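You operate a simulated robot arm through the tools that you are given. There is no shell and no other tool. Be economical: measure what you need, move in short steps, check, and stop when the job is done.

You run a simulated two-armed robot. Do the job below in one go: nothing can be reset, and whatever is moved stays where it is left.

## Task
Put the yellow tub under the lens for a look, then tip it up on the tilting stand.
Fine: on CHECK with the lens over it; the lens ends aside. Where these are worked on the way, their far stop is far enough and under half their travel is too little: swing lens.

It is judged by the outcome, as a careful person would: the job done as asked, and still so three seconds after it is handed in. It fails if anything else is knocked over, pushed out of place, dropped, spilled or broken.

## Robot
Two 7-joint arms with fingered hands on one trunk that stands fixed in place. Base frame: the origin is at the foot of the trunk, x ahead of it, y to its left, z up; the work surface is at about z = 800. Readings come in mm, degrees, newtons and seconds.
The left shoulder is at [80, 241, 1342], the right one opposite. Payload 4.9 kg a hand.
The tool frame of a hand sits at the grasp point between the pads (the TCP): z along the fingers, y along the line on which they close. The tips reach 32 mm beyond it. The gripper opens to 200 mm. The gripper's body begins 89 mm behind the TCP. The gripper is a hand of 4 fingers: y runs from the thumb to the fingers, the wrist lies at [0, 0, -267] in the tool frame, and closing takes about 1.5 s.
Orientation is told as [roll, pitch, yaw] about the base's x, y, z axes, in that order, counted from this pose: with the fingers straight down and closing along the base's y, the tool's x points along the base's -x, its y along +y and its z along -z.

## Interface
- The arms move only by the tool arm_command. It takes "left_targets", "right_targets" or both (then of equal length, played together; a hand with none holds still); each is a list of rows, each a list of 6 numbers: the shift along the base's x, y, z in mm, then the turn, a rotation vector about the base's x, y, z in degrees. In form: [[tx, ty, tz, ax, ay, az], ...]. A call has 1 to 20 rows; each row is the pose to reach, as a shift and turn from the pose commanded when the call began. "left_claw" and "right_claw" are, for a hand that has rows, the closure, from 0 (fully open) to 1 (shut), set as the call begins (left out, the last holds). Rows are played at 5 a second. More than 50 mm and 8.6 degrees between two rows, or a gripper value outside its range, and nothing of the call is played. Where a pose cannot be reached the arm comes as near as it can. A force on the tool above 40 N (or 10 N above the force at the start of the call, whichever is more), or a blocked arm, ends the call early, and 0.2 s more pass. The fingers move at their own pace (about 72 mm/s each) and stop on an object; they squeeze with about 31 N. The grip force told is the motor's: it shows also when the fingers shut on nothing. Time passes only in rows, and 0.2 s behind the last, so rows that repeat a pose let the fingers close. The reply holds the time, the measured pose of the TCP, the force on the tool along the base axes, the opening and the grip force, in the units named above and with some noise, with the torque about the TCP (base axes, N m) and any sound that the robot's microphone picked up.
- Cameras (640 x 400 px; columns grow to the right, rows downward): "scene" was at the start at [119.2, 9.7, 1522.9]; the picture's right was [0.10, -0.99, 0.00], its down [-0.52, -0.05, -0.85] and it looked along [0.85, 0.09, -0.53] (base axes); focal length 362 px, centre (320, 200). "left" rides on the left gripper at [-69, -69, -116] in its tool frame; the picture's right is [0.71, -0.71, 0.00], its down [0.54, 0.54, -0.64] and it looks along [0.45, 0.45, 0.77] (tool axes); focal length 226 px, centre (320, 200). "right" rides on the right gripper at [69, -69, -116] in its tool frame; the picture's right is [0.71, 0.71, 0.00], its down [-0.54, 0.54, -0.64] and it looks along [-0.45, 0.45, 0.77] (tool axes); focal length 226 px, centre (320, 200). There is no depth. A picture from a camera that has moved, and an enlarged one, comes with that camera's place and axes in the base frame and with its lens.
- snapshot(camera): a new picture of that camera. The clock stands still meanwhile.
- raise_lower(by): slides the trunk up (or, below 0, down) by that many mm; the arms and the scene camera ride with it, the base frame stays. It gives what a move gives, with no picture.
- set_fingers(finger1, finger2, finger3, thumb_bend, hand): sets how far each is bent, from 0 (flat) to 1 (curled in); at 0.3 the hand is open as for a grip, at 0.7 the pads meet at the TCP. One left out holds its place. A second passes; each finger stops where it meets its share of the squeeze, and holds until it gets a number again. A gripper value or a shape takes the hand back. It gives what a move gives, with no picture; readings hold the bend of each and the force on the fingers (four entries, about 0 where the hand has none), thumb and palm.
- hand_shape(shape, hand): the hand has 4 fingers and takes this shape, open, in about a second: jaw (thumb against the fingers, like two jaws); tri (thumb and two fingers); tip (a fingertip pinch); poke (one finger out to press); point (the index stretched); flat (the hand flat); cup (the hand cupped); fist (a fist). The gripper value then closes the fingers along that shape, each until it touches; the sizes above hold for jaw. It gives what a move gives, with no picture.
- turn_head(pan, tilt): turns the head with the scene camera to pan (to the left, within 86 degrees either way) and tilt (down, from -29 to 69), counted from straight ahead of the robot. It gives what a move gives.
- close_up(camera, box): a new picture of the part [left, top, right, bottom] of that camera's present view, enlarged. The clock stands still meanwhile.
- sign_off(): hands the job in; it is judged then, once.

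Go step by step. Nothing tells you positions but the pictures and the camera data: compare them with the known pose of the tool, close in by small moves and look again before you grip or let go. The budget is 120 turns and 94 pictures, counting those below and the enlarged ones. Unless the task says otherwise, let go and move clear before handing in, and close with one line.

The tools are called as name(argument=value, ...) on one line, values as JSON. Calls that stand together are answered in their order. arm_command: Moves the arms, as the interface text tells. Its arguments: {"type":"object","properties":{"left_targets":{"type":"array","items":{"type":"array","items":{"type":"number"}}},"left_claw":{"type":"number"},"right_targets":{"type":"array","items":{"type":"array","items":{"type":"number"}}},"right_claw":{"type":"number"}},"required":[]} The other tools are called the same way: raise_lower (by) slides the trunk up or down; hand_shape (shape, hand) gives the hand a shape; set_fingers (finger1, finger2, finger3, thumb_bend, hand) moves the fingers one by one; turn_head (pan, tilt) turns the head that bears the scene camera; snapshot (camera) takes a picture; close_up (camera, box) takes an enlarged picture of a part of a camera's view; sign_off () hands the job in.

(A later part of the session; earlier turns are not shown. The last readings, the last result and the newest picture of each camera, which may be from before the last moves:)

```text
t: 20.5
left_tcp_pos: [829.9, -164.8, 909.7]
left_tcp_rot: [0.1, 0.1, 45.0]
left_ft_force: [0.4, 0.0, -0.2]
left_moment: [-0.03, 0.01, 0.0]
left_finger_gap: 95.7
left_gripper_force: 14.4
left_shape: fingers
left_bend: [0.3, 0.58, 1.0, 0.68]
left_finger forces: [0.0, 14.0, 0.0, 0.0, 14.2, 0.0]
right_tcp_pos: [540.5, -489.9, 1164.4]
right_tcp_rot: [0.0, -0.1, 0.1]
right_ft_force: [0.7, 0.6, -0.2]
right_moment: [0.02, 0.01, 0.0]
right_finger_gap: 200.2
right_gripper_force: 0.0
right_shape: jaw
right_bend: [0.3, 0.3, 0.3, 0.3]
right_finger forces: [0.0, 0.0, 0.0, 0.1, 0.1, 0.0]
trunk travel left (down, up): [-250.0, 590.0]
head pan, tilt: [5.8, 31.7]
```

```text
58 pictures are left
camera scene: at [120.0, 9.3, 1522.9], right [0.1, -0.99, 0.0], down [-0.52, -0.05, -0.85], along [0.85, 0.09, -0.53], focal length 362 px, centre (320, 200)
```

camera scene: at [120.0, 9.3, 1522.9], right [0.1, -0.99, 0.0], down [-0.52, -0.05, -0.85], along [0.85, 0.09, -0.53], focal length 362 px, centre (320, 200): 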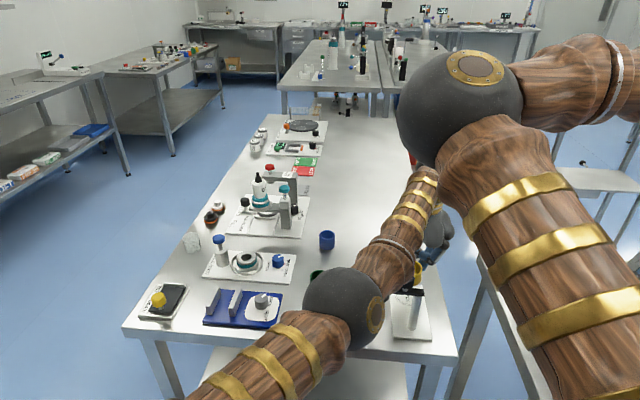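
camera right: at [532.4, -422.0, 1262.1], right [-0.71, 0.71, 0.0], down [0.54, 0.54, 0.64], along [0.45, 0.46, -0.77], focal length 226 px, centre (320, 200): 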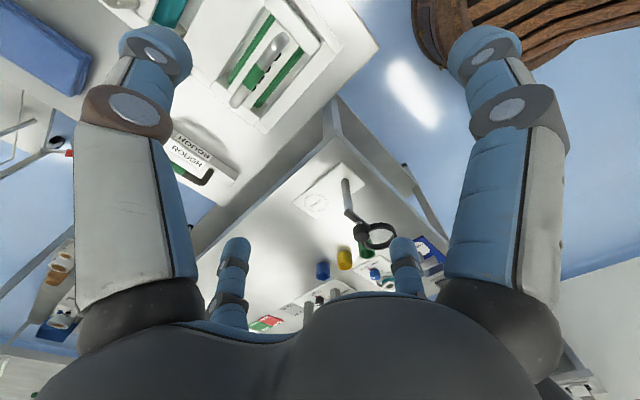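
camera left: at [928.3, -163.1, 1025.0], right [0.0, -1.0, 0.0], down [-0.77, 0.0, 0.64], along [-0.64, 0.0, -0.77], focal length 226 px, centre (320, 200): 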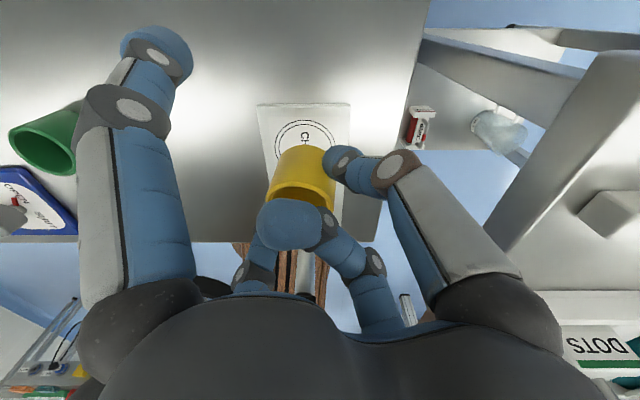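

arm_command(left_targets=[[0, 0, -12, 0, 0, 0], [0, 0, -24, 0, 0, 0], [0, 0, -36, 0, 0, 0], [0, 0, -46, 0, 0, 0], [0, 0, -46, 0, 0, 0]])

snapshot(camera="left")

close_up(camera="scene", box=[352, 220, 480, 350])

```text
t: 21.7
left_tcp_pos: [832.6, -160.6, 863.2]
left_tcp_rot: [0.0, -0.1, 44.9]
left_ft_force: [0.2, 0.7, 0.1]
left_moment: [-0.01, 0.01, 0.03]
left_finger_gap: 95.7
left_gripper_force: 14.1
left_shape: fingers
left_bend: [0.3, 0.58, 1.0, 0.68]
left_finger forces: [0.0, 14.1, 0.1, 0.0, 14.1, 0.0]
right_tcp_pos: [538.8, -490.5, 1165.7]
right_tcp_rot: [0.0, 0.1, 0.1]
right_ft_force: [0.3, -0.3, -0.6]
right_moment: [0.02, 0.05, 0.02]
right_finger_gap: 199.6
right_gripper_force: 0.0
right_shape: jaw
right_bend: [0.3, 0.3, 0.3, 0.3]
right_finger forces: [0.0, 0.1, 0.0, 0.1, 0.1, 0.0]
trunk travel left (down, up): [-250.0, 590.0]
head pan, tilt: [5.8, 31.7]
```

```text
57 pictures are left
camera left: at [930.2, -159.4, 979.9], right [0.0, -1.0, 0.0], down [-0.77, 0.0, 0.64], along [-0.64, 0.0, -0.77], focal length 226 px, centre (320, 200)
```

left: 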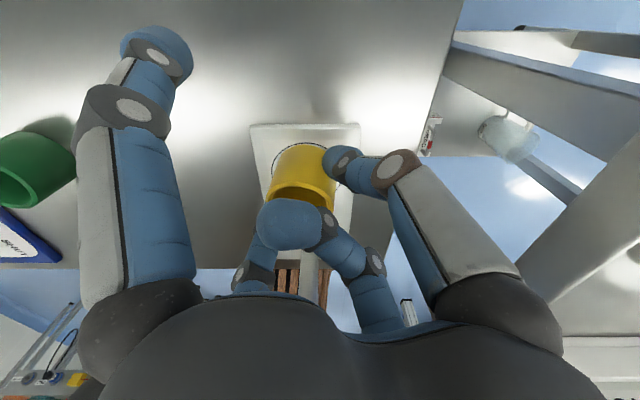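

```text
3.08 times, centred on (416, 285) of scene
camera zoom: at [119.1, 9.4, 1523.0], right [0.1, -0.99, 0.0], down [-0.52, -0.05, -0.85], along [0.85, 0.09, -0.53], focal length 1114 px, centre (25, -62)
```

zoom: 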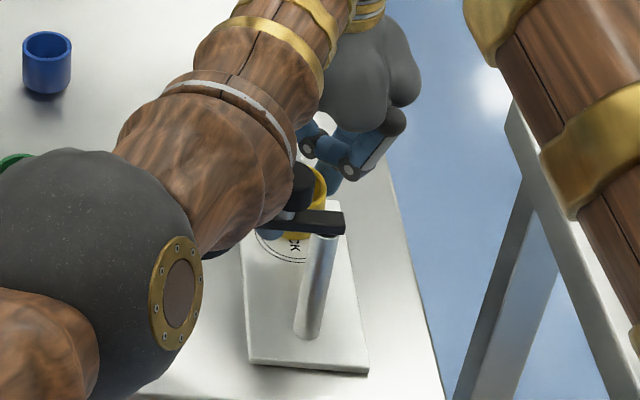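

arm_command(left_targets=[[0, -1, -2, 0, 0, 0], [0, -2, -4, 0, 0, 0], [0, -2, -6, 0, 0, 0], [0, -2, -7, 0, 0, 0], [0, -2, -7, 0, 0, 0]])

close_up(camera="left", box=[240, 110, 368, 230])

```text
t: 22.9
left_tcp_pos: [833.9, -165.5, 856.6]
left_tcp_rot: [-0.1, 0.1, 45.0]
left_ft_force: [1.5, -1.8, 10.1]
left_moment: [0.2, 0.18, 0.02]
left_finger_gap: 95.7
left_gripper_force: 14.9
left_shape: fingers
left_bend: [0.3, 0.58, 1.0, 0.67]
left_finger forces: [0.1, 13.7, 0.0, 0.1, 16.6, 0.1]
right_tcp_pos: [537.5, -490.9, 1166.5]
right_tcp_rot: [0.0, 0.1, 0.1]
right_ft_force: [-0.4, 0.2, 0.2]
right_moment: [0.02, -0.04, 0.05]
right_finger_gap: 200.1
right_gripper_force: 0.1
right_shape: jaw
right_bend: [0.3, 0.3, 0.3, 0.3]
right_finger forces: [0.0, 0.0, 0.0, 0.0, 0.1, 0.1]
trunk travel left (down, up): [-250.0, 590.0]
head pan, tilt: [5.8, 31.7]
```

```text
3.33 times, centred on (304, 170) of left
camera zoom: at [930.7, -163.4, 973.4], right [0.0, -1.0, 0.0], down [-0.77, 0.0, 0.64], along [-0.64, 0.0, -0.77], focal length 754 px, centre (373, 300)
```

zoom: 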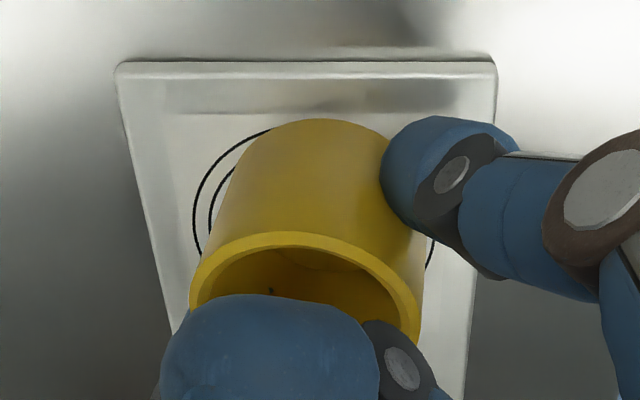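

Contact made; the tub sits about 7 mm too far out on the ring. I'll lift a little, shift, and set it down again.

arm_command(left_targets=[[0, 0, 3, 0, 0, 0], [-4, 0, 4, 0, 0, 0], [-7, 0, 4, 0, 0, 0], [-7, 0, 2, 0, 0, 0], [-7, 0, 1, 0, 0, 0], [-7, 0, 0, 0, 0, 0], [-7, 0, 0, 0, 0, 0]])

close_up(camera="left", box=[240, 110, 368, 230])

```text
t: 24.5
left_tcp_pos: [824.5, -164.9, 858.2]
left_tcp_rot: [-0.1, -0.1, 45.0]
left_ft_force: [1.5, -0.7, 6.5]
left_moment: [0.11, 0.11, -0.01]
left_finger_gap: 95.4
left_gripper_force: 14.8
left_shape: fingers
left_bend: [0.3, 0.58, 1.0, 0.68]
left_finger forces: [0.0, 13.2, 0.0, 0.0, 15.9, 0.0]
right_tcp_pos: [538.4, -491.6, 1165.7]
right_tcp_rot: [0.0, 0.0, 0.1]
right_ft_force: [-0.9, -0.7, 0.5]
right_moment: [-0.04, -0.02, 0.01]
right_finger_gap: 199.7
right_gripper_force: 0.0
right_shape: jaw
right_bend: [0.3, 0.3, 0.3, 0.3]
right_finger forces: [0.0, 0.0, 0.1, 0.0, 0.0, 0.1]
trunk travel left (down, up): [-250.0, 590.0]
head pan, tilt: [5.8, 31.7]
```

```text
3.33 times, centred on (304, 170) of left
camera zoom: at [922.3, -163.3, 973.8], right [0.0, -1.0, 0.0], down [-0.77, 0.0, 0.64], along [-0.64, 0.0, -0.77], focal length 754 px, centre (373, 300)
```

zoom: 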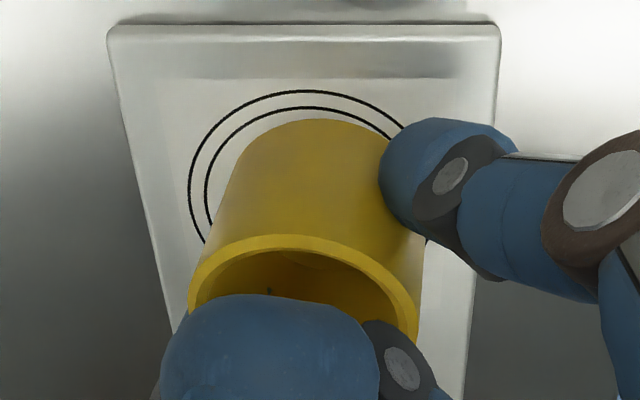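

Centred on the ring. Releasing.

set_fingers(hand="left", finger2=0.45, thumb_bend=0.5)

snapshot(camera="left")

```text
t: 25.5
left_tcp_pos: [824.7, -165.3, 857.9]
left_tcp_rot: [0.0, 0.0, 45.0]
left_ft_force: [-0.3, -1.1, -0.5]
left_moment: [0.01, 0.0, 0.0]
left_finger_gap: 110.0
left_gripper_force: 0.1
left_shape: fingers
left_bend: [0.3, 0.45, 1.0, 0.5]
left_finger forces: [0.0, 0.1, 0.1, 0.1, 0.1, 0.0]
right_tcp_pos: [539.4, -490.9, 1166.2]
right_tcp_rot: [0.0, 0.1, 0.0]
right_ft_force: [0.8, -0.8, -0.3]
right_moment: [0.0, -0.02, -0.02]
right_finger_gap: 200.2
right_gripper_force: 0.1
right_shape: jaw
right_bend: [0.3, 0.3, 0.3, 0.3]
right_finger forces: [0.0, 0.0, 0.0, 0.1, 0.0, 0.0]
trunk travel left (down, up): [-250.0, 590.0]
head pan, tilt: [5.8, 31.7]
```

```text
53 pictures are left
camera left: at [922.5, -163.1, 972.7], right [0.0, -1.0, 0.0], down [-0.77, 0.0, 0.64], along [-0.64, 0.0, -0.77], focal length 226 px, centre (320, 200)
```

left: 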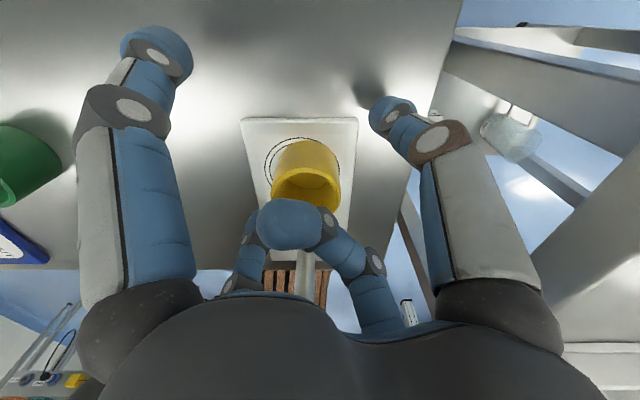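

Released. Lifting straight up and withdrawing the left hand toward the left.

arm_command(left_targets=[[0, 0, 8, 0, 0, 0], [0, 0, 20, 0, 0, 0], [0, 0, 45, 0, 0, 0], [0, 0, 80, 0, 0, 0], [0, 0, 120, 0, 0, 0], [0, 0, 160, 0, 0, 0], [5, 45, 180, 0, 0, -7.5], [10, 90, 180, 0, 0, -15], [10, 138, 180, 0, 0, -22.5], [5, 186, 180, 0, 0, -30], [0, 234, 180, 0, 0, -37.5], [0, 282, 180, 0, 0, -45], [-10, 330, 180, 0, 0, -45], [-20, 378, 180, 0, 0, -45], [-30, 426, 180, 0, 0, -45], [-40, 474, 180, 0, 0, -45]])

snapshot(camera="scene")

close_up(camera="scene", box=[340, 250, 468, 350])

```text
t: 28.9
left_tcp_pos: [783.9, 306.1, 1029.8]
left_tcp_rot: [-0.1, 0.1, 0.0]
left_ft_force: [0.1, -0.2, 0.1]
left_moment: [0.0, -0.02, 0.03]
left_finger_gap: 109.8
left_gripper_force: 0.1
left_shape: fingers
left_bend: [0.3, 0.45, 1.0, 0.5]
left_finger forces: [0.1, 0.0, 0.1, 0.0, 0.1, 0.1]
right_tcp_pos: [539.2, -487.4, 1166.0]
right_tcp_rot: [-0.1, 0.0, 0.1]
right_ft_force: [-0.3, 0.8, 0.1]
right_moment: [-0.04, 0.0, 0.03]
right_finger_gap: 200.1
right_gripper_force: 0.2
right_shape: jaw
right_bend: [0.3, 0.3, 0.3, 0.3]
right_finger forces: [0.0, 0.0, 0.0, 0.0, 0.1, 0.1]
trunk travel left (down, up): [-250.0, 590.0]
head pan, tilt: [5.8, 31.7]
```

```text
52 pictures are left
camera scene: at [119.4, 11.3, 1522.9], right [0.1, -0.99, 0.0], down [-0.52, -0.05, -0.85], along [0.85, 0.09, -0.53], focal length 362 px, centre (320, 200)
```

scene: 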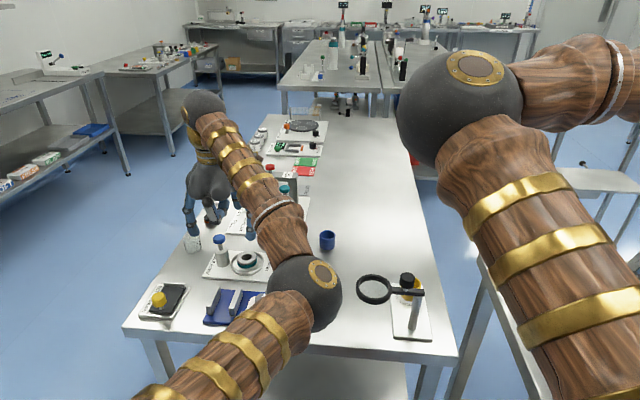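

```text
4.00 times, centred on (404, 300) of scene
camera zoom: at [119.4, 11.3, 1522.9], right [0.1, -0.99, 0.0], down [-0.52, -0.05, -0.85], along [0.85, 0.09, -0.53], focal length 1448 px, centre (-16, -200)
```

zoom: 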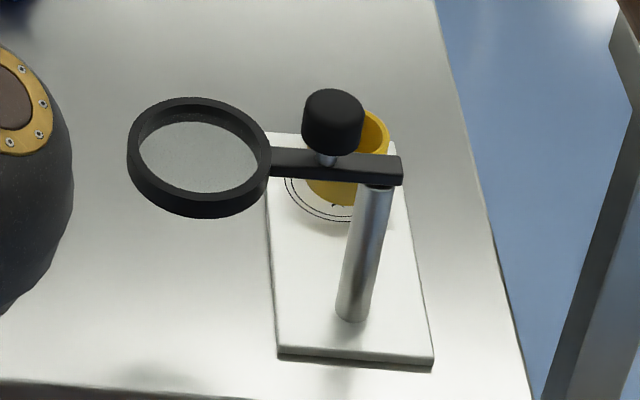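

The tub stands on CHECK. Now the right hand goes above the lens knob (714,-115, top 970) while the left gives more room.

arm_command(right_targets=[[17, 37, -8, 0, 0, 0], [35, 75, -16, 0, 0, 0], [52, 112, -24, 0, 0, 0], [70, 150, -32, 0, 0, 0], [87, 187, -40, 0, 0, 0], [105, 225, -48, 0, 0, 0], [122, 262, -56, 0, 0, 0], [140, 300, -64, 0, 0, 0], [157, 337, -72, 0, 0, 0], [175, 375, -80, 0, 0, 0], [175, 375, -80, 0, 0, 0]], left_targets=[[-16, 20, 14, 0, 0, 0], [-32, 40, 28, 0, 0, 0], [-48, 60, 42, 0, 0, 0], [-64, 80, 56, 0, 0, 0], [-80, 100, 70, 0, 0, 0], [-80, 100, 70, 0, 0, 0], [-80, 100, 70, 0, 0, 0], [-80, 100, 70, 0, 0, 0], [-80, 100, 70, 0, 0, 0], [-80, 100, 70, 0, 0, 0], [-80, 100, 70, 0, 0, 0]], right_claw=0.5)

snapshot(camera="right")

snapshot(camera="scene")

```text
t: 31.3
left_tcp_pos: [706.9, 406.6, 1106.2]
left_tcp_rot: [0.0, 0.1, 0.0]
left_ft_force: [0.1, -0.2, 0.4]
left_moment: [0.02, 0.0, -0.01]
left_finger_gap: 110.1
left_gripper_force: 0.1
left_shape: fingers
left_bend: [0.3, 0.45, 1.0, 0.5]
left_finger forces: [0.0, 0.0, 0.0, 0.0, 0.0, 0.0]
right_tcp_pos: [715.7, -117.4, 1089.1]
right_tcp_rot: [0.0, 0.1, 0.0]
right_ft_force: [0.2, -0.4, 0.5]
right_moment: [0.02, -0.01, 0.02]
right_finger_gap: 100.4
right_gripper_force: 0.1
right_shape: jaw
right_bend: [0.38, 0.38, 0.38, 0.36]
right_finger forces: [0.0, 0.0, 0.0, 0.0, 0.0, 0.0]
trunk travel left (down, up): [-250.0, 590.0]
head pan, tilt: [5.8, 31.7]
```

```text
50 pictures are left
camera right: at [648.8, -187.3, 1206.5], right [-0.71, 0.71, 0.0], down [0.54, 0.54, 0.64], along [0.45, 0.46, -0.77], focal length 226 px, centre (320, 200)
```

right: 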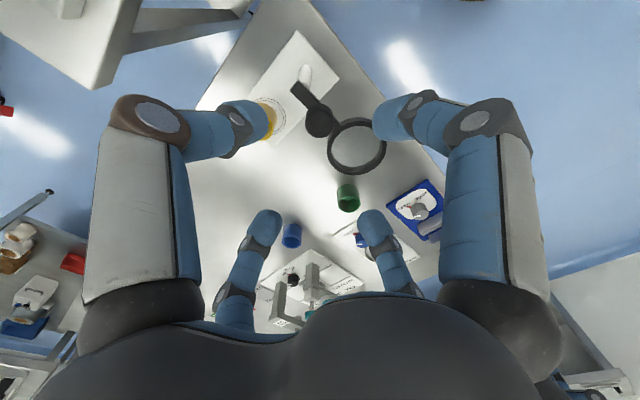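

```text
49 pictures are left
camera scene: at [119.0, 8.8, 1523.0], right [0.1, -0.99, 0.0], down [-0.52, -0.05, -0.85], along [0.85, 0.09, -0.53], focal length 362 px, centre (320, 200)
```

scene: 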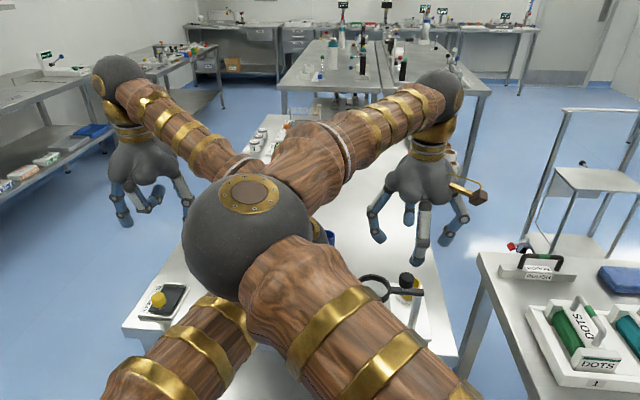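

arm_command(right_targets=[[-1, 0, -25, 0, 0, 0], [-2, 0, -50, 0, 0, 0], [-2, 0, -75, 0, 0, 0], [-2, 0, -85, 0, 0, 0]], right_claw=0.6)

snapshot(camera="right")

close_up(camera="scene", box=[340, 180, 500, 340])

```text
t: 32.3
left_tcp_pos: [703.5, 410.5, 1098.1]
left_tcp_rot: [0.1, 0.9, 0.3]
left_ft_force: [0.3, 0.5, 0.7]
left_moment: [0.0, 0.01, 0.0]
left_finger_gap: 110.2
left_gripper_force: 0.0
left_shape: fingers
left_bend: [0.3, 0.45, 1.0, 0.5]
left_finger forces: [0.0, 0.0, 0.0, 0.0, 0.1, 0.0]
right_tcp_pos: [717.6, -114.2, 1016.5]
right_tcp_rot: [1.4, -1.0, -0.4]
right_ft_force: [0.5, -0.3, -0.6]
right_moment: [0.0, 0.0, -0.03]
right_finger_gap: 80.5
right_gripper_force: 0.1
right_shape: jaw
right_bend: [0.42, 0.42, 0.42, 0.41]
right_finger forces: [0.0, 0.0, 0.0, 0.1, 0.0, 0.0]
trunk travel left (down, up): [-250.0, 590.0]
head pan, tilt: [5.8, 31.7]
```

```text
48 pictures are left
camera right: at [648.2, -185.9, 1129.0], right [-0.7, 0.71, 0.01], down [0.53, 0.52, 0.67], along [0.47, 0.47, -0.75], focal length 226 px, centre (320, 200)
```

right: 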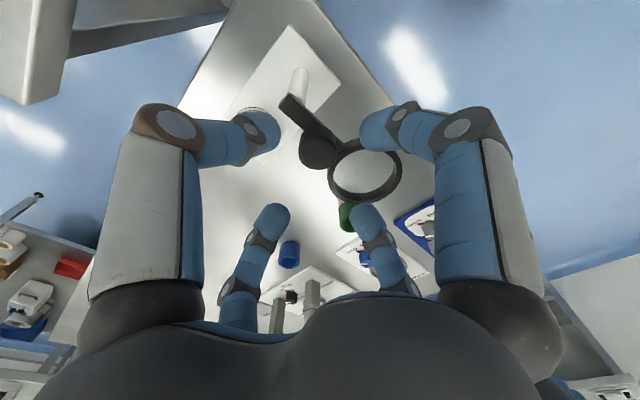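

```text
2.50 times, centred on (420, 260) of scene
camera zoom: at [119.3, 9.7, 1522.9], right [0.1, -0.99, 0.0], down [-0.52, -0.05, -0.85], along [0.85, 0.09, -0.53], focal length 905 px, centre (70, 50)
```

zoom: 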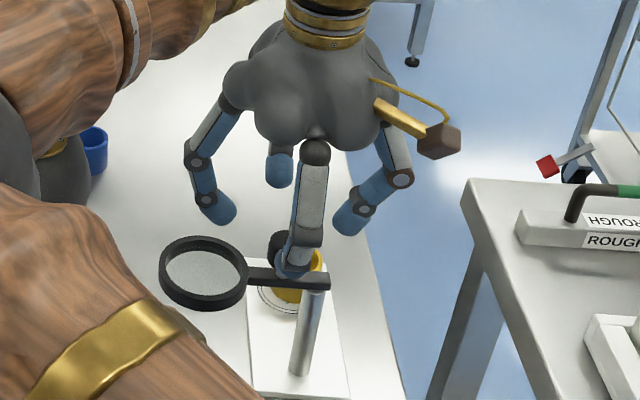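

The right arm presses against the left arm (the left was nudged and tilted). I back the right up and move the left arm well out to its own side.

arm_command(right_targets=[[0, 0, 20, 0, 0, 0], [0, 0, 40, 0, 0, 0], [0, 0, 60, 0, 0, 0], [0, 0, 80, 0, 0, 0], [0, 0, 80, 0, 0, 0], [0, 0, 80, 0, 0, 0]])

arm_command(left_targets=[[-30, 18, 12, 0, 0, 0], [-60, 36, 24, 0, 0, 0], [-90, 54, 36, 0, 0, 0], [-120, 72, 48, 0, 0, 0], [-150, 90, 60, 0, 0, 0], [-167, 100, 70, 0, 0, 0]])

snapshot(camera="scene")

```text
t: 33.7
left_tcp_pos: [707.0, 407.9, 1104.9]
left_tcp_rot: [-0.1, 0.1, 0.1]
left_ft_force: [-0.5, -0.1, 0.5]
left_moment: [0.02, -0.01, -0.01]
left_finger_gap: 110.1
left_gripper_force: 0.1
left_shape: fingers
left_bend: [0.3, 0.45, 1.0, 0.5]
left_finger forces: [0.1, 0.0, 0.1, 0.0, 0.1, 0.1]
right_tcp_pos: [714.1, -115.5, 1084.1]
right_tcp_rot: [-0.1, 0.0, 0.1]
right_ft_force: [0.1, -0.1, -0.3]
right_moment: [0.0, 0.04, 0.02]
right_finger_gap: 80.3
right_gripper_force: 0.0
right_shape: jaw
right_bend: [0.42, 0.42, 0.42, 0.41]
right_finger forces: [0.0, 0.0, 0.0, 0.0, 0.0, 0.1]
trunk travel left (down, up): [-250.0, 590.0]
head pan, tilt: [5.8, 31.7]
```

```text
t: 35.1
left_tcp_pos: [541.9, 507.9, 1176.0]
left_tcp_rot: [0.0, 0.2, -0.1]
left_ft_force: [-0.8, 0.4, -1.1]
left_moment: [-0.01, -0.03, 0.02]
left_finger_gap: 109.9
left_gripper_force: 0.1
left_shape: fingers
left_bend: [0.3, 0.45, 1.0, 0.5]
left_finger forces: [0.0, 0.0, 0.1, 0.0, 0.0, 0.0]
right_tcp_pos: [714.2, -113.9, 1084.5]
right_tcp_rot: [0.1, -0.1, 0.0]
right_ft_force: [-0.6, 0.0, -0.3]
right_moment: [0.03, -0.04, -0.01]
right_finger_gap: 80.3
right_gripper_force: 0.1
right_shape: jaw
right_bend: [0.42, 0.42, 0.42, 0.41]
right_finger forces: [0.0, 0.0, 0.0, 0.0, 0.0, 0.0]
trunk travel left (down, up): [-250.0, 590.0]
head pan, tilt: [5.8, 31.7]
```

```text
46 pictures are left
camera scene: at [118.7, 10.0, 1523.0], right [0.1, -0.99, 0.0], down [-0.52, -0.05, -0.85], along [0.85, 0.09, -0.53], focal length 362 px, centre (320, 200)
```

scene: 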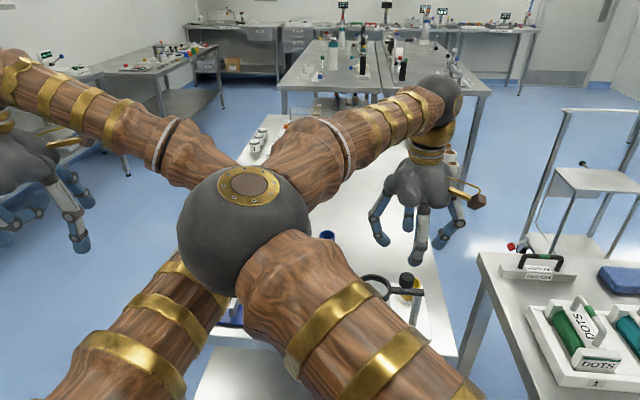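

arm_command(left_targets=[[-15, 40, 5, 0, 0, 0], [-30, 80, 10, 0, 0, 0], [-45, 120, 15, 0, 0, 0], [-60, 160, 20, 0, 0, 0], [-60, 160, 20, 0, 0, 0]])

snapshot(camera="scene")

```text
t: 36.3
left_tcp_pos: [477.1, 670.0, 1199.7]
left_tcp_rot: [0.0, 0.1, 0.0]
left_ft_force: [0.6, 0.1, -0.4]
left_moment: [0.03, 0.0, 0.01]
left_finger_gap: 110.1
left_gripper_force: 0.1
left_shape: fingers
left_bend: [0.3, 0.45, 1.0, 0.5]
left_finger forces: [0.0, 0.0, 0.0, 0.0, 0.0, 0.0]
right_tcp_pos: [713.6, -117.5, 1083.8]
right_tcp_rot: [0.1, 0.0, 0.1]
right_ft_force: [0.7, -0.2, 0.4]
right_moment: [0.03, 0.02, 0.0]
right_finger_gap: 80.4
right_gripper_force: 0.1
right_shape: jaw
right_bend: [0.42, 0.42, 0.42, 0.41]
right_finger forces: [0.0, 0.1, 0.0, 0.0, 0.1, 0.0]
trunk travel left (down, up): [-250.0, 590.0]
head pan, tilt: [5.8, 31.7]
```

```text
45 pictures are left
camera scene: at [119.6, 8.2, 1522.9], right [0.1, -0.99, 0.0], down [-0.52, -0.05, -0.85], along [0.85, 0.09, -0.53], focal length 362 px, centre (320, 200)
```

scene: 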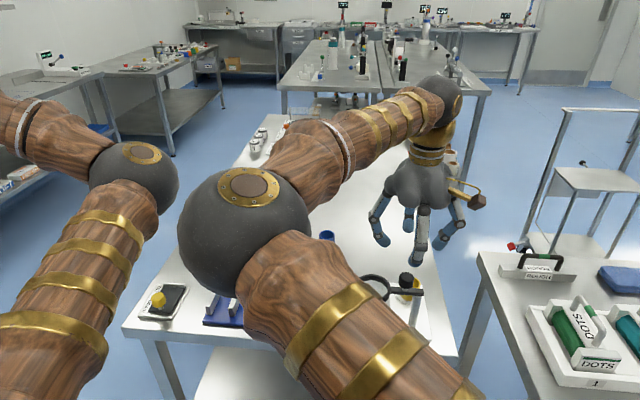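

Arms are clear of each other now. Lowering the right hand over the knob.

arm_command(right_targets=[[0, 0, -25, 0, 0, 0], [0, 0, -50, 0, 0, 0], [0, 0, -75, 0, 0, 0], [0, 0, -90, 0, 0, 0], [0, 0, -90, 0, 0, 0]])

snapshot(camera="right")

close_up(camera="scene", box=[340, 180, 500, 340])

```text
t: 37.5
left_tcp_pos: [476.9, 671.5, 1199.1]
left_tcp_rot: [0.0, 0.1, 0.1]
left_ft_force: [0.0, -0.1, 0.0]
left_moment: [0.01, -0.02, 0.0]
left_finger_gap: 110.0
left_gripper_force: 0.0
left_shape: fingers
left_bend: [0.3, 0.45, 1.0, 0.5]
left_finger forces: [0.0, 0.1, 0.1, 0.1, 0.0, 0.0]
right_tcp_pos: [713.7, -115.8, 994.9]
right_tcp_rot: [0.1, -0.1, 0.1]
right_ft_force: [-0.4, 0.0, 0.4]
right_moment: [-0.01, -0.03, -0.05]
right_finger_gap: 80.3
right_gripper_force: 0.1
right_shape: jaw
right_bend: [0.42, 0.42, 0.42, 0.41]
right_finger forces: [0.0, 0.0, 0.0, 0.1, 0.0, 0.0]
trunk travel left (down, up): [-250.0, 590.0]
head pan, tilt: [5.8, 31.7]
```

```text
44 pictures are left
camera right: at [645.1, -184.5, 1111.4], right [-0.71, 0.71, 0.0], down [0.54, 0.54, 0.64], along [0.45, 0.46, -0.77], focal length 226 px, centre (320, 200)
```

right: 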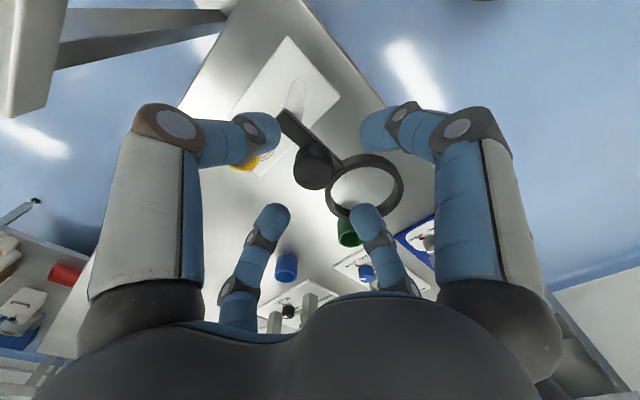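

```text
2.50 times, centred on (420, 260) of scene
camera zoom: at [119.0, 9.6, 1523.0], right [0.1, -0.99, 0.0], down [-0.52, -0.05, -0.85], along [0.85, 0.09, -0.53], focal length 905 px, centre (70, 50)
```

zoom: 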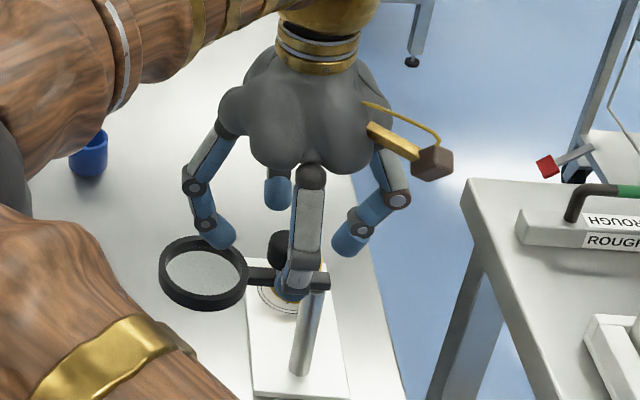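

arm_command(right_targets=[[-2, -4, -10, 0, 0, 0], [-2, -4, -20, 0, 0, 0], [-2, -4, -22, 0, 0, 0], [-2, -4, -22, 0, 0, 0]])

snapshot(camera="right")

```text
t: 38.5
left_tcp_pos: [477.1, 671.6, 1199.0]
left_tcp_rot: [0.0, 0.1, -0.1]
left_ft_force: [-0.1, -0.4, -0.4]
left_moment: [0.01, 0.01, 0.02]
left_finger_gap: 110.0
left_gripper_force: 0.1
left_shape: fingers
left_bend: [0.3, 0.45, 1.0, 0.5]
left_finger forces: [0.1, 0.0, 0.1, 0.0, 0.0, 0.0]
right_tcp_pos: [710.3, -118.2, 974.8]
right_tcp_rot: [-0.1, 0.1, 0.1]
right_ft_force: [-0.2, -0.6, 0.1]
right_moment: [-0.03, 0.02, 0.0]
right_finger_gap: 80.4
right_gripper_force: 0.0
right_shape: jaw
right_bend: [0.42, 0.42, 0.42, 0.41]
right_finger forces: [0.0, 0.0, 0.0, 0.1, 0.0, 0.1]
trunk travel left (down, up): [-250.0, 590.0]
head pan, tilt: [5.8, 31.7]
```

```text
42 pictures are left
camera right: at [643.2, -188.5, 1089.5], right [-0.71, 0.71, 0.0], down [0.54, 0.54, 0.64], along [0.45, 0.46, -0.77], focal length 226 px, centre (320, 200)
```

right: 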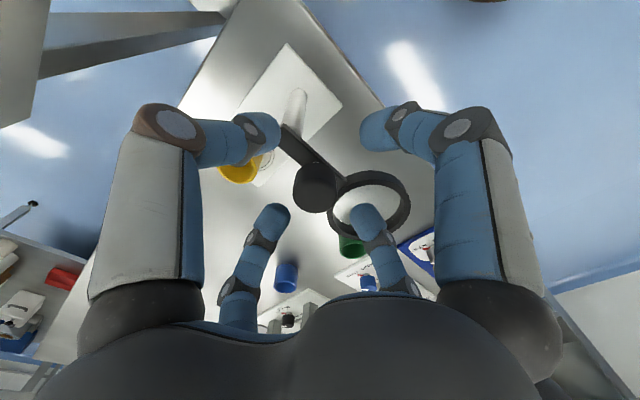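

arm_command(right_targets=[[0, 0, 0, 0, 0, 0], [0, 0, 0, 0, 0, 0], [0, 0, 0, 0, 0, 0], [0, 0, 0, 0, 0, 0], [0, 0, 0, 0, 0, 0]], right_claw=0.85)

snapshot(camera="right")

```text
t: 39.7
left_tcp_pos: [479.1, 670.4, 1198.4]
left_tcp_rot: [0.0, 0.1, 0.0]
left_ft_force: [0.5, -0.3, 1.1]
left_moment: [-0.04, 0.02, 0.0]
left_finger_gap: 110.0
left_gripper_force: 0.0
left_shape: fingers
left_bend: [0.3, 0.45, 1.0, 0.5]
left_finger forces: [0.1, 0.1, 0.0, 0.0, 0.1, 0.0]
right_tcp_pos: [710.6, -119.3, 973.8]
right_tcp_rot: [0.1, 0.0, 0.1]
right_ft_force: [2.7, -0.4, 1.4]
right_moment: [-0.02, -0.11, 0.05]
right_finger_gap: 30.5
right_gripper_force: 0.1
right_shape: jaw
right_bend: [0.58, 0.58, 0.57, 0.57]
right_finger forces: [0.0, 0.0, 2.6, 0.0, 0.3, 0.0]
trunk travel left (down, up): [-250.0, 590.0]
head pan, tilt: [5.8, 31.7]
```

```text
41 pictures are left
camera right: at [643.4, -188.4, 1089.6], right [-0.71, 0.71, 0.0], down [0.54, 0.54, 0.64], along [0.45, 0.46, -0.77], focal length 226 px, centre (320, 200)
```

right: 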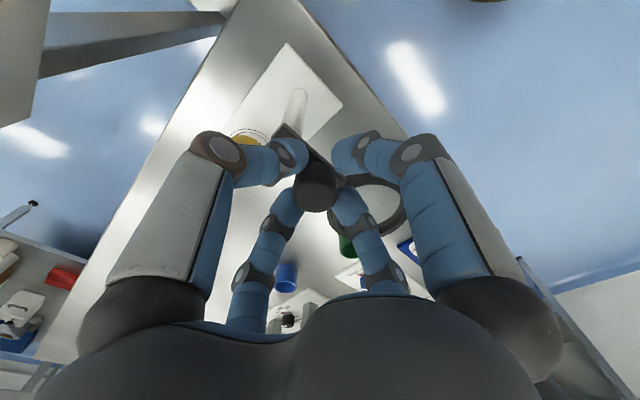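

The knob is neatly caged by the four fingers. I swing it along an arc about the post, first half-way.

arm_command(right_targets=[[4, -0.4, 0, 0, 0, 0], [7.8, -1.2, 0, 0, 0, 0], [12, -2.8, 0, 0, 0, 0], [16.3, -4.7, 0, 0, 0, 0], [20, -7.3, 0, 0, 0, 0], [23.5, -10.3, 0, 0, 0, 0], [23.5, -10.3, 0, 0, 0, 0]])

snapshot(camera="right")

```text
t: 41.3
left_tcp_pos: [478.0, 672.8, 1197.7]
left_tcp_rot: [0.1, 0.0, 0.0]
left_ft_force: [-0.3, 0.3, -0.3]
left_moment: [0.04, -0.04, -0.02]
left_finger_gap: 109.9
left_gripper_force: 0.1
left_shape: fingers
left_bend: [0.3, 0.45, 1.0, 0.5]
left_finger forces: [0.0, 0.0, 0.1, 0.1, 0.1, 0.0]
right_tcp_pos: [735.3, -128.7, 974.3]
right_tcp_rot: [0.0, 0.0, 0.0]
right_ft_force: [0.3, 2.9, 1.4]
right_moment: [0.09, 0.0, -0.07]
right_finger_gap: 30.3
right_gripper_force: 0.1
right_shape: jaw
right_bend: [0.56, 0.57, 0.58, 0.57]
right_finger forces: [1.9, 3.2, 0.0, 0.0, 0.0, 0.1]
trunk travel left (down, up): [-250.0, 590.0]
head pan, tilt: [5.8, 31.7]
```

```text
40 pictures are left
camera right: at [667.4, -198.4, 1089.1], right [-0.71, 0.71, 0.0], down [0.54, 0.54, 0.64], along [0.45, 0.45, -0.77], focal length 226 px, centre (320, 200)
```

right: 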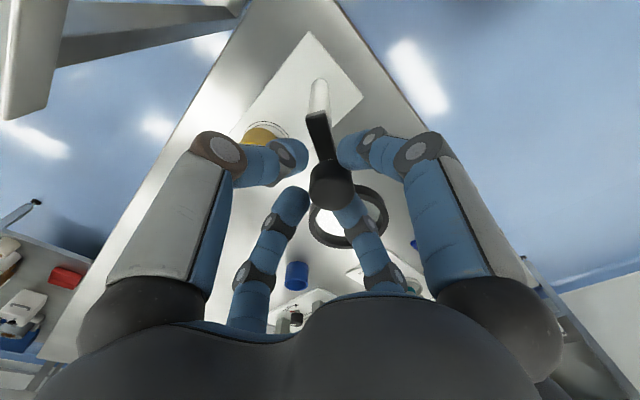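

arm_command(right_targets=[[3, -3.5, 0, 0, 0, 0], [5.6, -7.2, 0, 0, 0, 0], [7.6, -11.4, 0, 0, 0, 0], [9.1, -15.6, 0, 0, 0, 0], [10, -20, 0, 0, 0, 0], [10.3, -24.7, 0, 0, 0, 0], [10.3, -24.7, 0, 0, 0, 0]])

snapshot(camera="right")

close_up(camera="scene", box=[340, 180, 500, 340])

```text
t: 42.9
left_tcp_pos: [478.7, 671.6, 1198.0]
left_tcp_rot: [-0.1, 0.1, 0.1]
left_ft_force: [-0.3, -0.2, 0.1]
left_moment: [0.01, 0.01, -0.01]
left_finger_gap: 109.9
left_gripper_force: 0.1
left_shape: fingers
left_bend: [0.3, 0.45, 1.0, 0.5]
left_finger forces: [0.0, 0.0, 0.0, 0.0, 0.0, 0.1]
right_tcp_pos: [744.3, -152.5, 971.0]
right_tcp_rot: [0.0, 0.0, 0.1]
right_ft_force: [8.8, 6.1, 3.7]
right_moment: [0.28, -0.23, -0.2]
right_finger_gap: 30.4
right_gripper_force: 0.0
right_shape: jaw
right_bend: [0.58, 0.55, 0.58, 0.57]
right_finger forces: [0.1, 10.9, 0.0, 0.0, 0.1, 0.0]
trunk travel left (down, up): [-250.0, 590.0]
head pan, tilt: [5.8, 31.7]
```

```text
39 pictures are left
camera right: at [677.5, -222.1, 1087.4], right [-0.71, 0.71, 0.0], down [0.54, 0.54, 0.64], along [0.45, 0.45, -0.77], focal length 226 px, centre (320, 200)
```

right: 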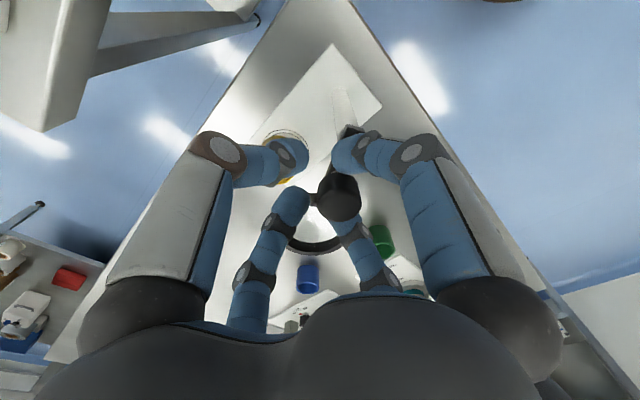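

```text
2.50 times, centred on (420, 260) of scene
camera zoom: at [119.9, 10.8, 1522.9], right [0.1, -0.99, 0.0], down [-0.52, -0.05, -0.85], along [0.85, 0.09, -0.53], focal length 905 px, centre (70, 50)
```

zoom: 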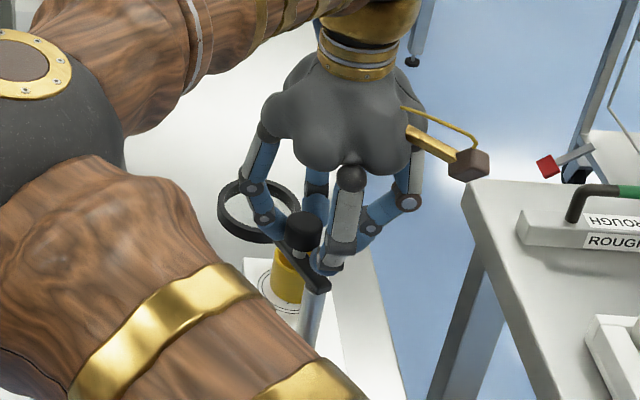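

The lens is about 25° short of being square over the tub. Pushing a bit further along the arc.

arm_command(right_targets=[[0, -4, 0, 0, 0, 0], [0, -8, 0, 0, 0, 0], [0, -12, 0, 0, 0, 0], [-1, -16, 0, 0, 0, 0], [-1, -16, 0, 0, 0, 0]])

close_up(camera="scene", box=[340, 180, 500, 340])

```text
t: 44.1
left_tcp_pos: [479.2, 671.6, 1196.9]
left_tcp_rot: [-0.1, 0.2, 0.0]
left_ft_force: [-0.4, 0.2, 1.2]
left_moment: [0.0, -0.01, 0.01]
left_finger_gap: 109.9
left_gripper_force: 0.1
left_shape: fingers
left_bend: [0.3, 0.45, 1.0, 0.5]
left_finger forces: [0.0, 0.2, 0.1, 0.0, 0.1, 0.1]
right_tcp_pos: [744.9, -168.0, 971.4]
right_tcp_rot: [0.0, 0.0, 0.0]
right_ft_force: [14.1, 5.5, -2.3]
right_moment: [0.05, -0.35, -0.43]
right_finger_gap: 30.5
right_gripper_force: 0.1
right_shape: jaw
right_bend: [0.58, 0.54, 0.58, 0.57]
right_finger forces: [0.0, 15.5, 0.0, 0.1, 0.0, 0.1]
trunk travel left (down, up): [-250.0, 590.0]
head pan, tilt: [5.8, 31.7]
```

```text
2.50 times, centred on (420, 260) of scene
camera zoom: at [121.3, 10.5, 1522.7], right [0.1, -0.99, 0.0], down [-0.52, -0.05, -0.85], along [0.85, 0.09, -0.53], focal length 905 px, centre (70, 50)
```

zoom: 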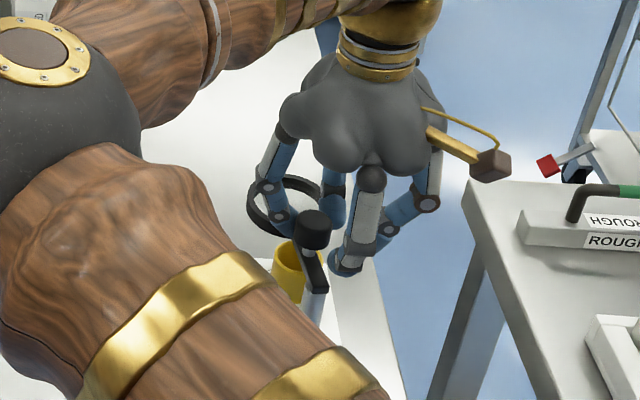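

snapshot(camera="right")

```text
36 pictures are left
camera right: at [677.8, -237.3, 1087.5], right [-0.71, 0.71, 0.0], down [0.54, 0.54, 0.64], along [0.45, 0.45, -0.77], focal length 226 px, centre (320, 200)
```

right: 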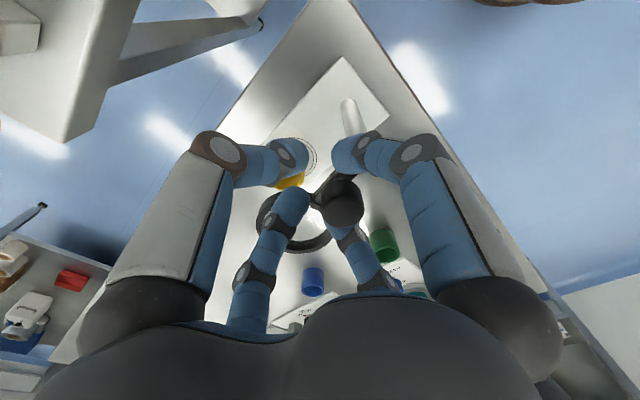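

arm_command(right_targets=[[-1, -4, 0, 0, 0, 0], [-1, -8, 0, 0, 0, 0], [-2, -12, 0, 0, 0, 0], [-2, -12, 0, 0, 0, 0]])

snapshot(camera="right")

close_up(camera="scene", box=[340, 180, 500, 340])

```text
t: 45.1
left_tcp_pos: [479.1, 672.0, 1197.4]
left_tcp_rot: [-0.1, 0.1, 0.1]
left_ft_force: [0.3, -0.1, -0.3]
left_moment: [0.01, -0.01, -0.01]
left_finger_gap: 110.0
left_gripper_force: 0.0
left_shape: fingers
left_bend: [0.3, 0.45, 1.0, 0.5]
left_finger forces: [0.1, 0.0, 0.1, 0.0, 0.0, 0.0]
right_tcp_pos: [744.0, -180.3, 972.5]
right_tcp_rot: [-0.1, 0.1, 0.2]
right_ft_force: [16.3, 9.1, 2.9]
right_moment: [0.29, -0.42, -0.53]
right_finger_gap: 30.8
right_gripper_force: 0.1
right_shape: jaw
right_bend: [0.58, 0.53, 0.58, 0.57]
right_finger forces: [0.1, 19.0, 0.0, 0.0, 0.0, 0.0]
trunk travel left (down, up): [-250.0, 590.0]
head pan, tilt: [5.8, 31.7]
```

```text
35 pictures are left
camera right: at [676.1, -249.3, 1087.6], right [-0.71, 0.71, 0.0], down [0.54, 0.54, 0.64], along [0.45, 0.46, -0.77], focal length 226 px, centre (320, 200)
```

right: 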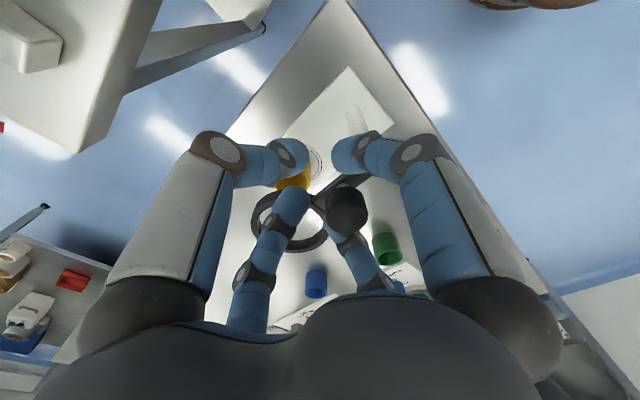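

```text
2.50 times, centred on (420, 260) of scene
camera zoom: at [121.3, 11.0, 1522.8], right [0.1, -0.99, 0.0], down [-0.52, -0.05, -0.85], along [0.85, 0.09, -0.53], focal length 905 px, centre (70, 50)
```

zoom: 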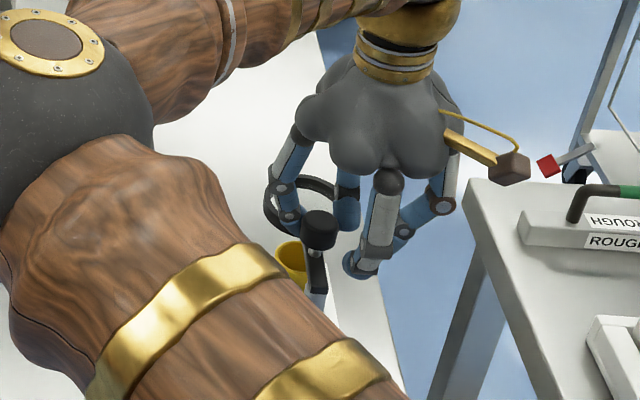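

The lens now sits over the tub (lens ≈ (819,-146)). I ease off and lift the hand clear for a look.

arm_command(right_targets=[[0, 4, 0, 0, 0, 0], [0, 8, 0, 0, 0, 0], [0, 8, 10, 0, 0, 0], [0, 8, 30, 0, 0, 0], [0, 8, 60, 0, 0, 0], [0, 8, 90, 0, 0, 0], [0, 8, 90, 0, 0, 0]])

snapshot(camera="right")

close_up(camera="scene", box=[340, 180, 500, 340])

```text
t: 46.7
left_tcp_pos: [478.2, 671.3, 1198.1]
left_tcp_rot: [0.0, 0.1, 0.0]
left_ft_force: [-0.3, 1.0, 0.2]
left_moment: [0.01, 0.0, 0.03]
left_finger_gap: 110.0
left_gripper_force: 0.1
left_shape: fingers
left_bend: [0.3, 0.45, 1.0, 0.5]
left_finger forces: [0.0, 0.0, 0.0, 0.1, 0.0, 0.1]
right_tcp_pos: [742.6, -172.7, 1062.5]
right_tcp_rot: [0.1, 0.0, 0.0]
right_ft_force: [-0.6, 0.4, -0.3]
right_moment: [-0.02, 0.01, 0.02]
right_finger_gap: 30.0
right_gripper_force: 0.1
right_shape: jaw
right_bend: [0.58, 0.58, 0.58, 0.57]
right_finger forces: [0.0, 0.1, 0.0, 0.0, 0.1, 0.0]
trunk travel left (down, up): [-250.0, 590.0]
head pan, tilt: [5.8, 31.7]
```

```text
33 pictures are left
camera right: at [674.1, -240.9, 1178.6], right [-0.71, 0.71, 0.0], down [0.54, 0.54, 0.64], along [0.45, 0.45, -0.77], focal length 226 px, centre (320, 200)
```

right: 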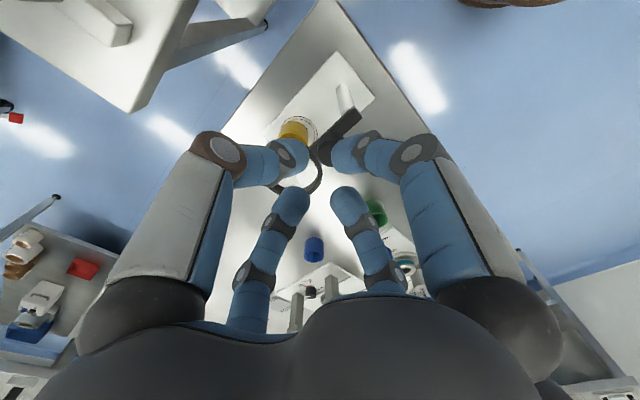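

```text
2.50 times, centred on (420, 260) of scene
camera zoom: at [119.1, 9.8, 1522.9], right [0.1, -0.99, 0.0], down [-0.52, -0.05, -0.85], along [0.85, 0.09, -0.53], focal length 905 px, centre (70, 50)
```

zoom: 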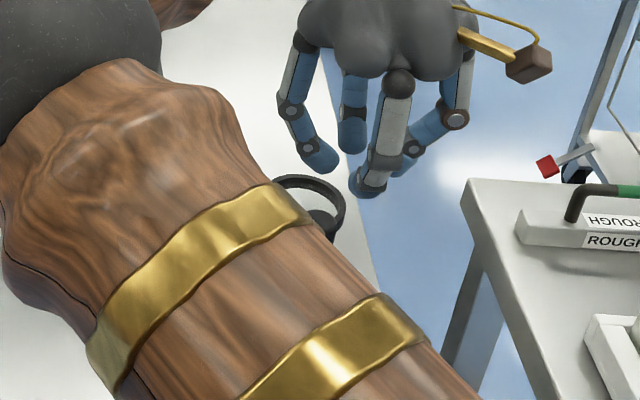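

The lens is over the tub. Now I regrip the knob (≈(746,-150)) with the hand turned -45°, so I can rotate with it on the way back.

arm_command(right_targets=[[1, 4, 0, 0, 0, -7.5], [2, 8, 0, 0, 0, -15], [3, 12, 0, 0, 0, -22.5], [4, 16, 0, 0, 0, -30], [4, 20, 0, 0, 0, -37.5], [4, 23, 0, 0, 0, -45], [4, 23, -25, 0, 0, -45], [4, 23, -50, 0, 0, -45], [4, 23, -65, 0, 0, -45], [4, 23, -65, 0, 0, -45]], right_claw=0.6)

snapshot(camera="right")

```text
t: 48.9
left_tcp_pos: [476.7, 671.3, 1199.6]
left_tcp_rot: [0.1, 0.1, 0.1]
left_ft_force: [0.0, -0.2, 0.7]
left_moment: [0.0, 0.01, 0.02]
left_finger_gap: 110.0
left_gripper_force: 0.0
left_shape: fingers
left_bend: [0.3, 0.45, 1.0, 0.5]
left_finger forces: [0.0, 0.0, 0.1, 0.0, 0.0, 0.0]
right_tcp_pos: [745.7, -151.8, 996.9]
right_tcp_rot: [0.0, 0.0, -44.9]
right_ft_force: [0.0, 0.1, -0.6]
right_moment: [0.01, 0.0, -0.02]
right_finger_gap: 79.6
right_gripper_force: 0.1
right_shape: jaw
right_bend: [0.43, 0.43, 0.43, 0.41]
right_finger forces: [0.1, 0.0, 0.0, 0.0, 0.1, 0.1]
trunk travel left (down, up): [-250.0, 590.0]
head pan, tilt: [5.8, 31.7]
```

```text
31 pictures are left
camera right: at [649.5, -152.6, 1112.9], right [0.0, 1.0, 0.0], down [0.77, 0.0, 0.64], along [0.64, 0.0, -0.77], focal length 226 px, centre (320, 200)
```

right: 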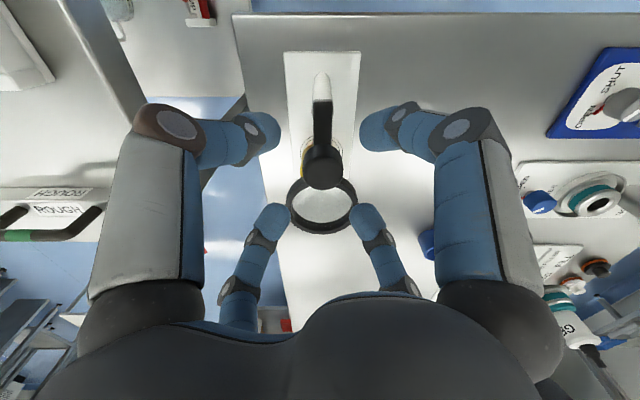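

arm_command(right_targets=[[-2, 0, -10, 0, 0, 0], [-2, 0, -20, 0, 0, 0], [-2, 0, -24, 0, 0, 0], [-2, 0, -24, 0, 0, 0]])

arm_command(right_targets=[[0, 0, 0, 0, 0, 0], [0, 0, 0, 0, 0, 0], [0, 0, 0, 0, 0, 0], [0, 0, 0, 0, 0, 0], [0, 0, 0, 0, 0, 0]], right_claw=0.9)

snapshot(camera="right")

```text
t: 49.9
left_tcp_pos: [478.2, 670.9, 1198.3]
left_tcp_rot: [0.0, 0.1, 0.0]
left_ft_force: [0.2, -0.1, 0.2]
left_moment: [0.03, 0.03, -0.02]
left_finger_gap: 109.9
left_gripper_force: 0.0
left_shape: fingers
left_bend: [0.3, 0.45, 1.0, 0.5]
left_finger forces: [0.0, 0.0, 0.0, 0.0, 0.0, 0.0]
right_tcp_pos: [743.9, -152.3, 973.2]
right_tcp_rot: [0.0, 0.1, -44.8]
right_ft_force: [-0.3, 0.1, -1.3]
right_moment: [0.01, -0.02, 0.01]
right_finger_gap: 79.8
right_gripper_force: 0.0
right_shape: jaw
right_bend: [0.43, 0.43, 0.43, 0.41]
right_finger forces: [0.0, 0.1, 0.1, 0.0, 0.0, 0.0]
trunk travel left (down, up): [-250.0, 590.0]
head pan, tilt: [5.8, 31.7]
```

```text
t: 51.1
left_tcp_pos: [477.5, 671.2, 1197.7]
left_tcp_rot: [0.0, 0.0, 0.0]
left_ft_force: [-0.6, 0.3, 0.2]
left_moment: [-0.02, 0.0, -0.01]
left_finger_gap: 110.0
left_gripper_force: 0.0
left_shape: fingers
left_bend: [0.3, 0.45, 1.0, 0.5]
left_finger forces: [0.0, 0.0, 0.0, 0.0, 0.0, 0.1]
right_tcp_pos: [743.9, -151.4, 973.4]
right_tcp_rot: [0.0, -0.1, -44.9]
right_ft_force: [1.8, 2.0, -3.1]
right_moment: [0.07, -0.06, 0.0]
right_finger_gap: 22.7
right_gripper_force: 31.2
right_shape: jaw
right_bend: [0.6, 0.59, 0.6, 0.6]
right_finger forces: [28.0, 29.4, 27.9, 0.0, 27.1, 0.0]
trunk travel left (down, up): [-250.0, 590.0]
head pan, tilt: [5.8, 31.7]
```

```text
30 pictures are left
camera right: at [647.5, -151.8, 1088.8], right [0.0, 1.0, 0.0], down [0.77, 0.0, 0.64], along [0.64, 0.0, -0.77], focal length 226 px, centre (320, 200)
```

right: 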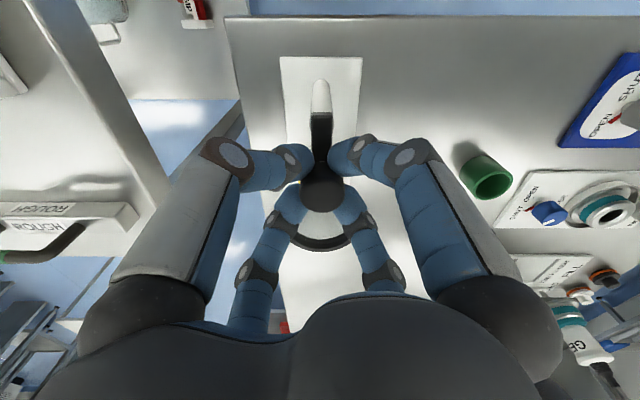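

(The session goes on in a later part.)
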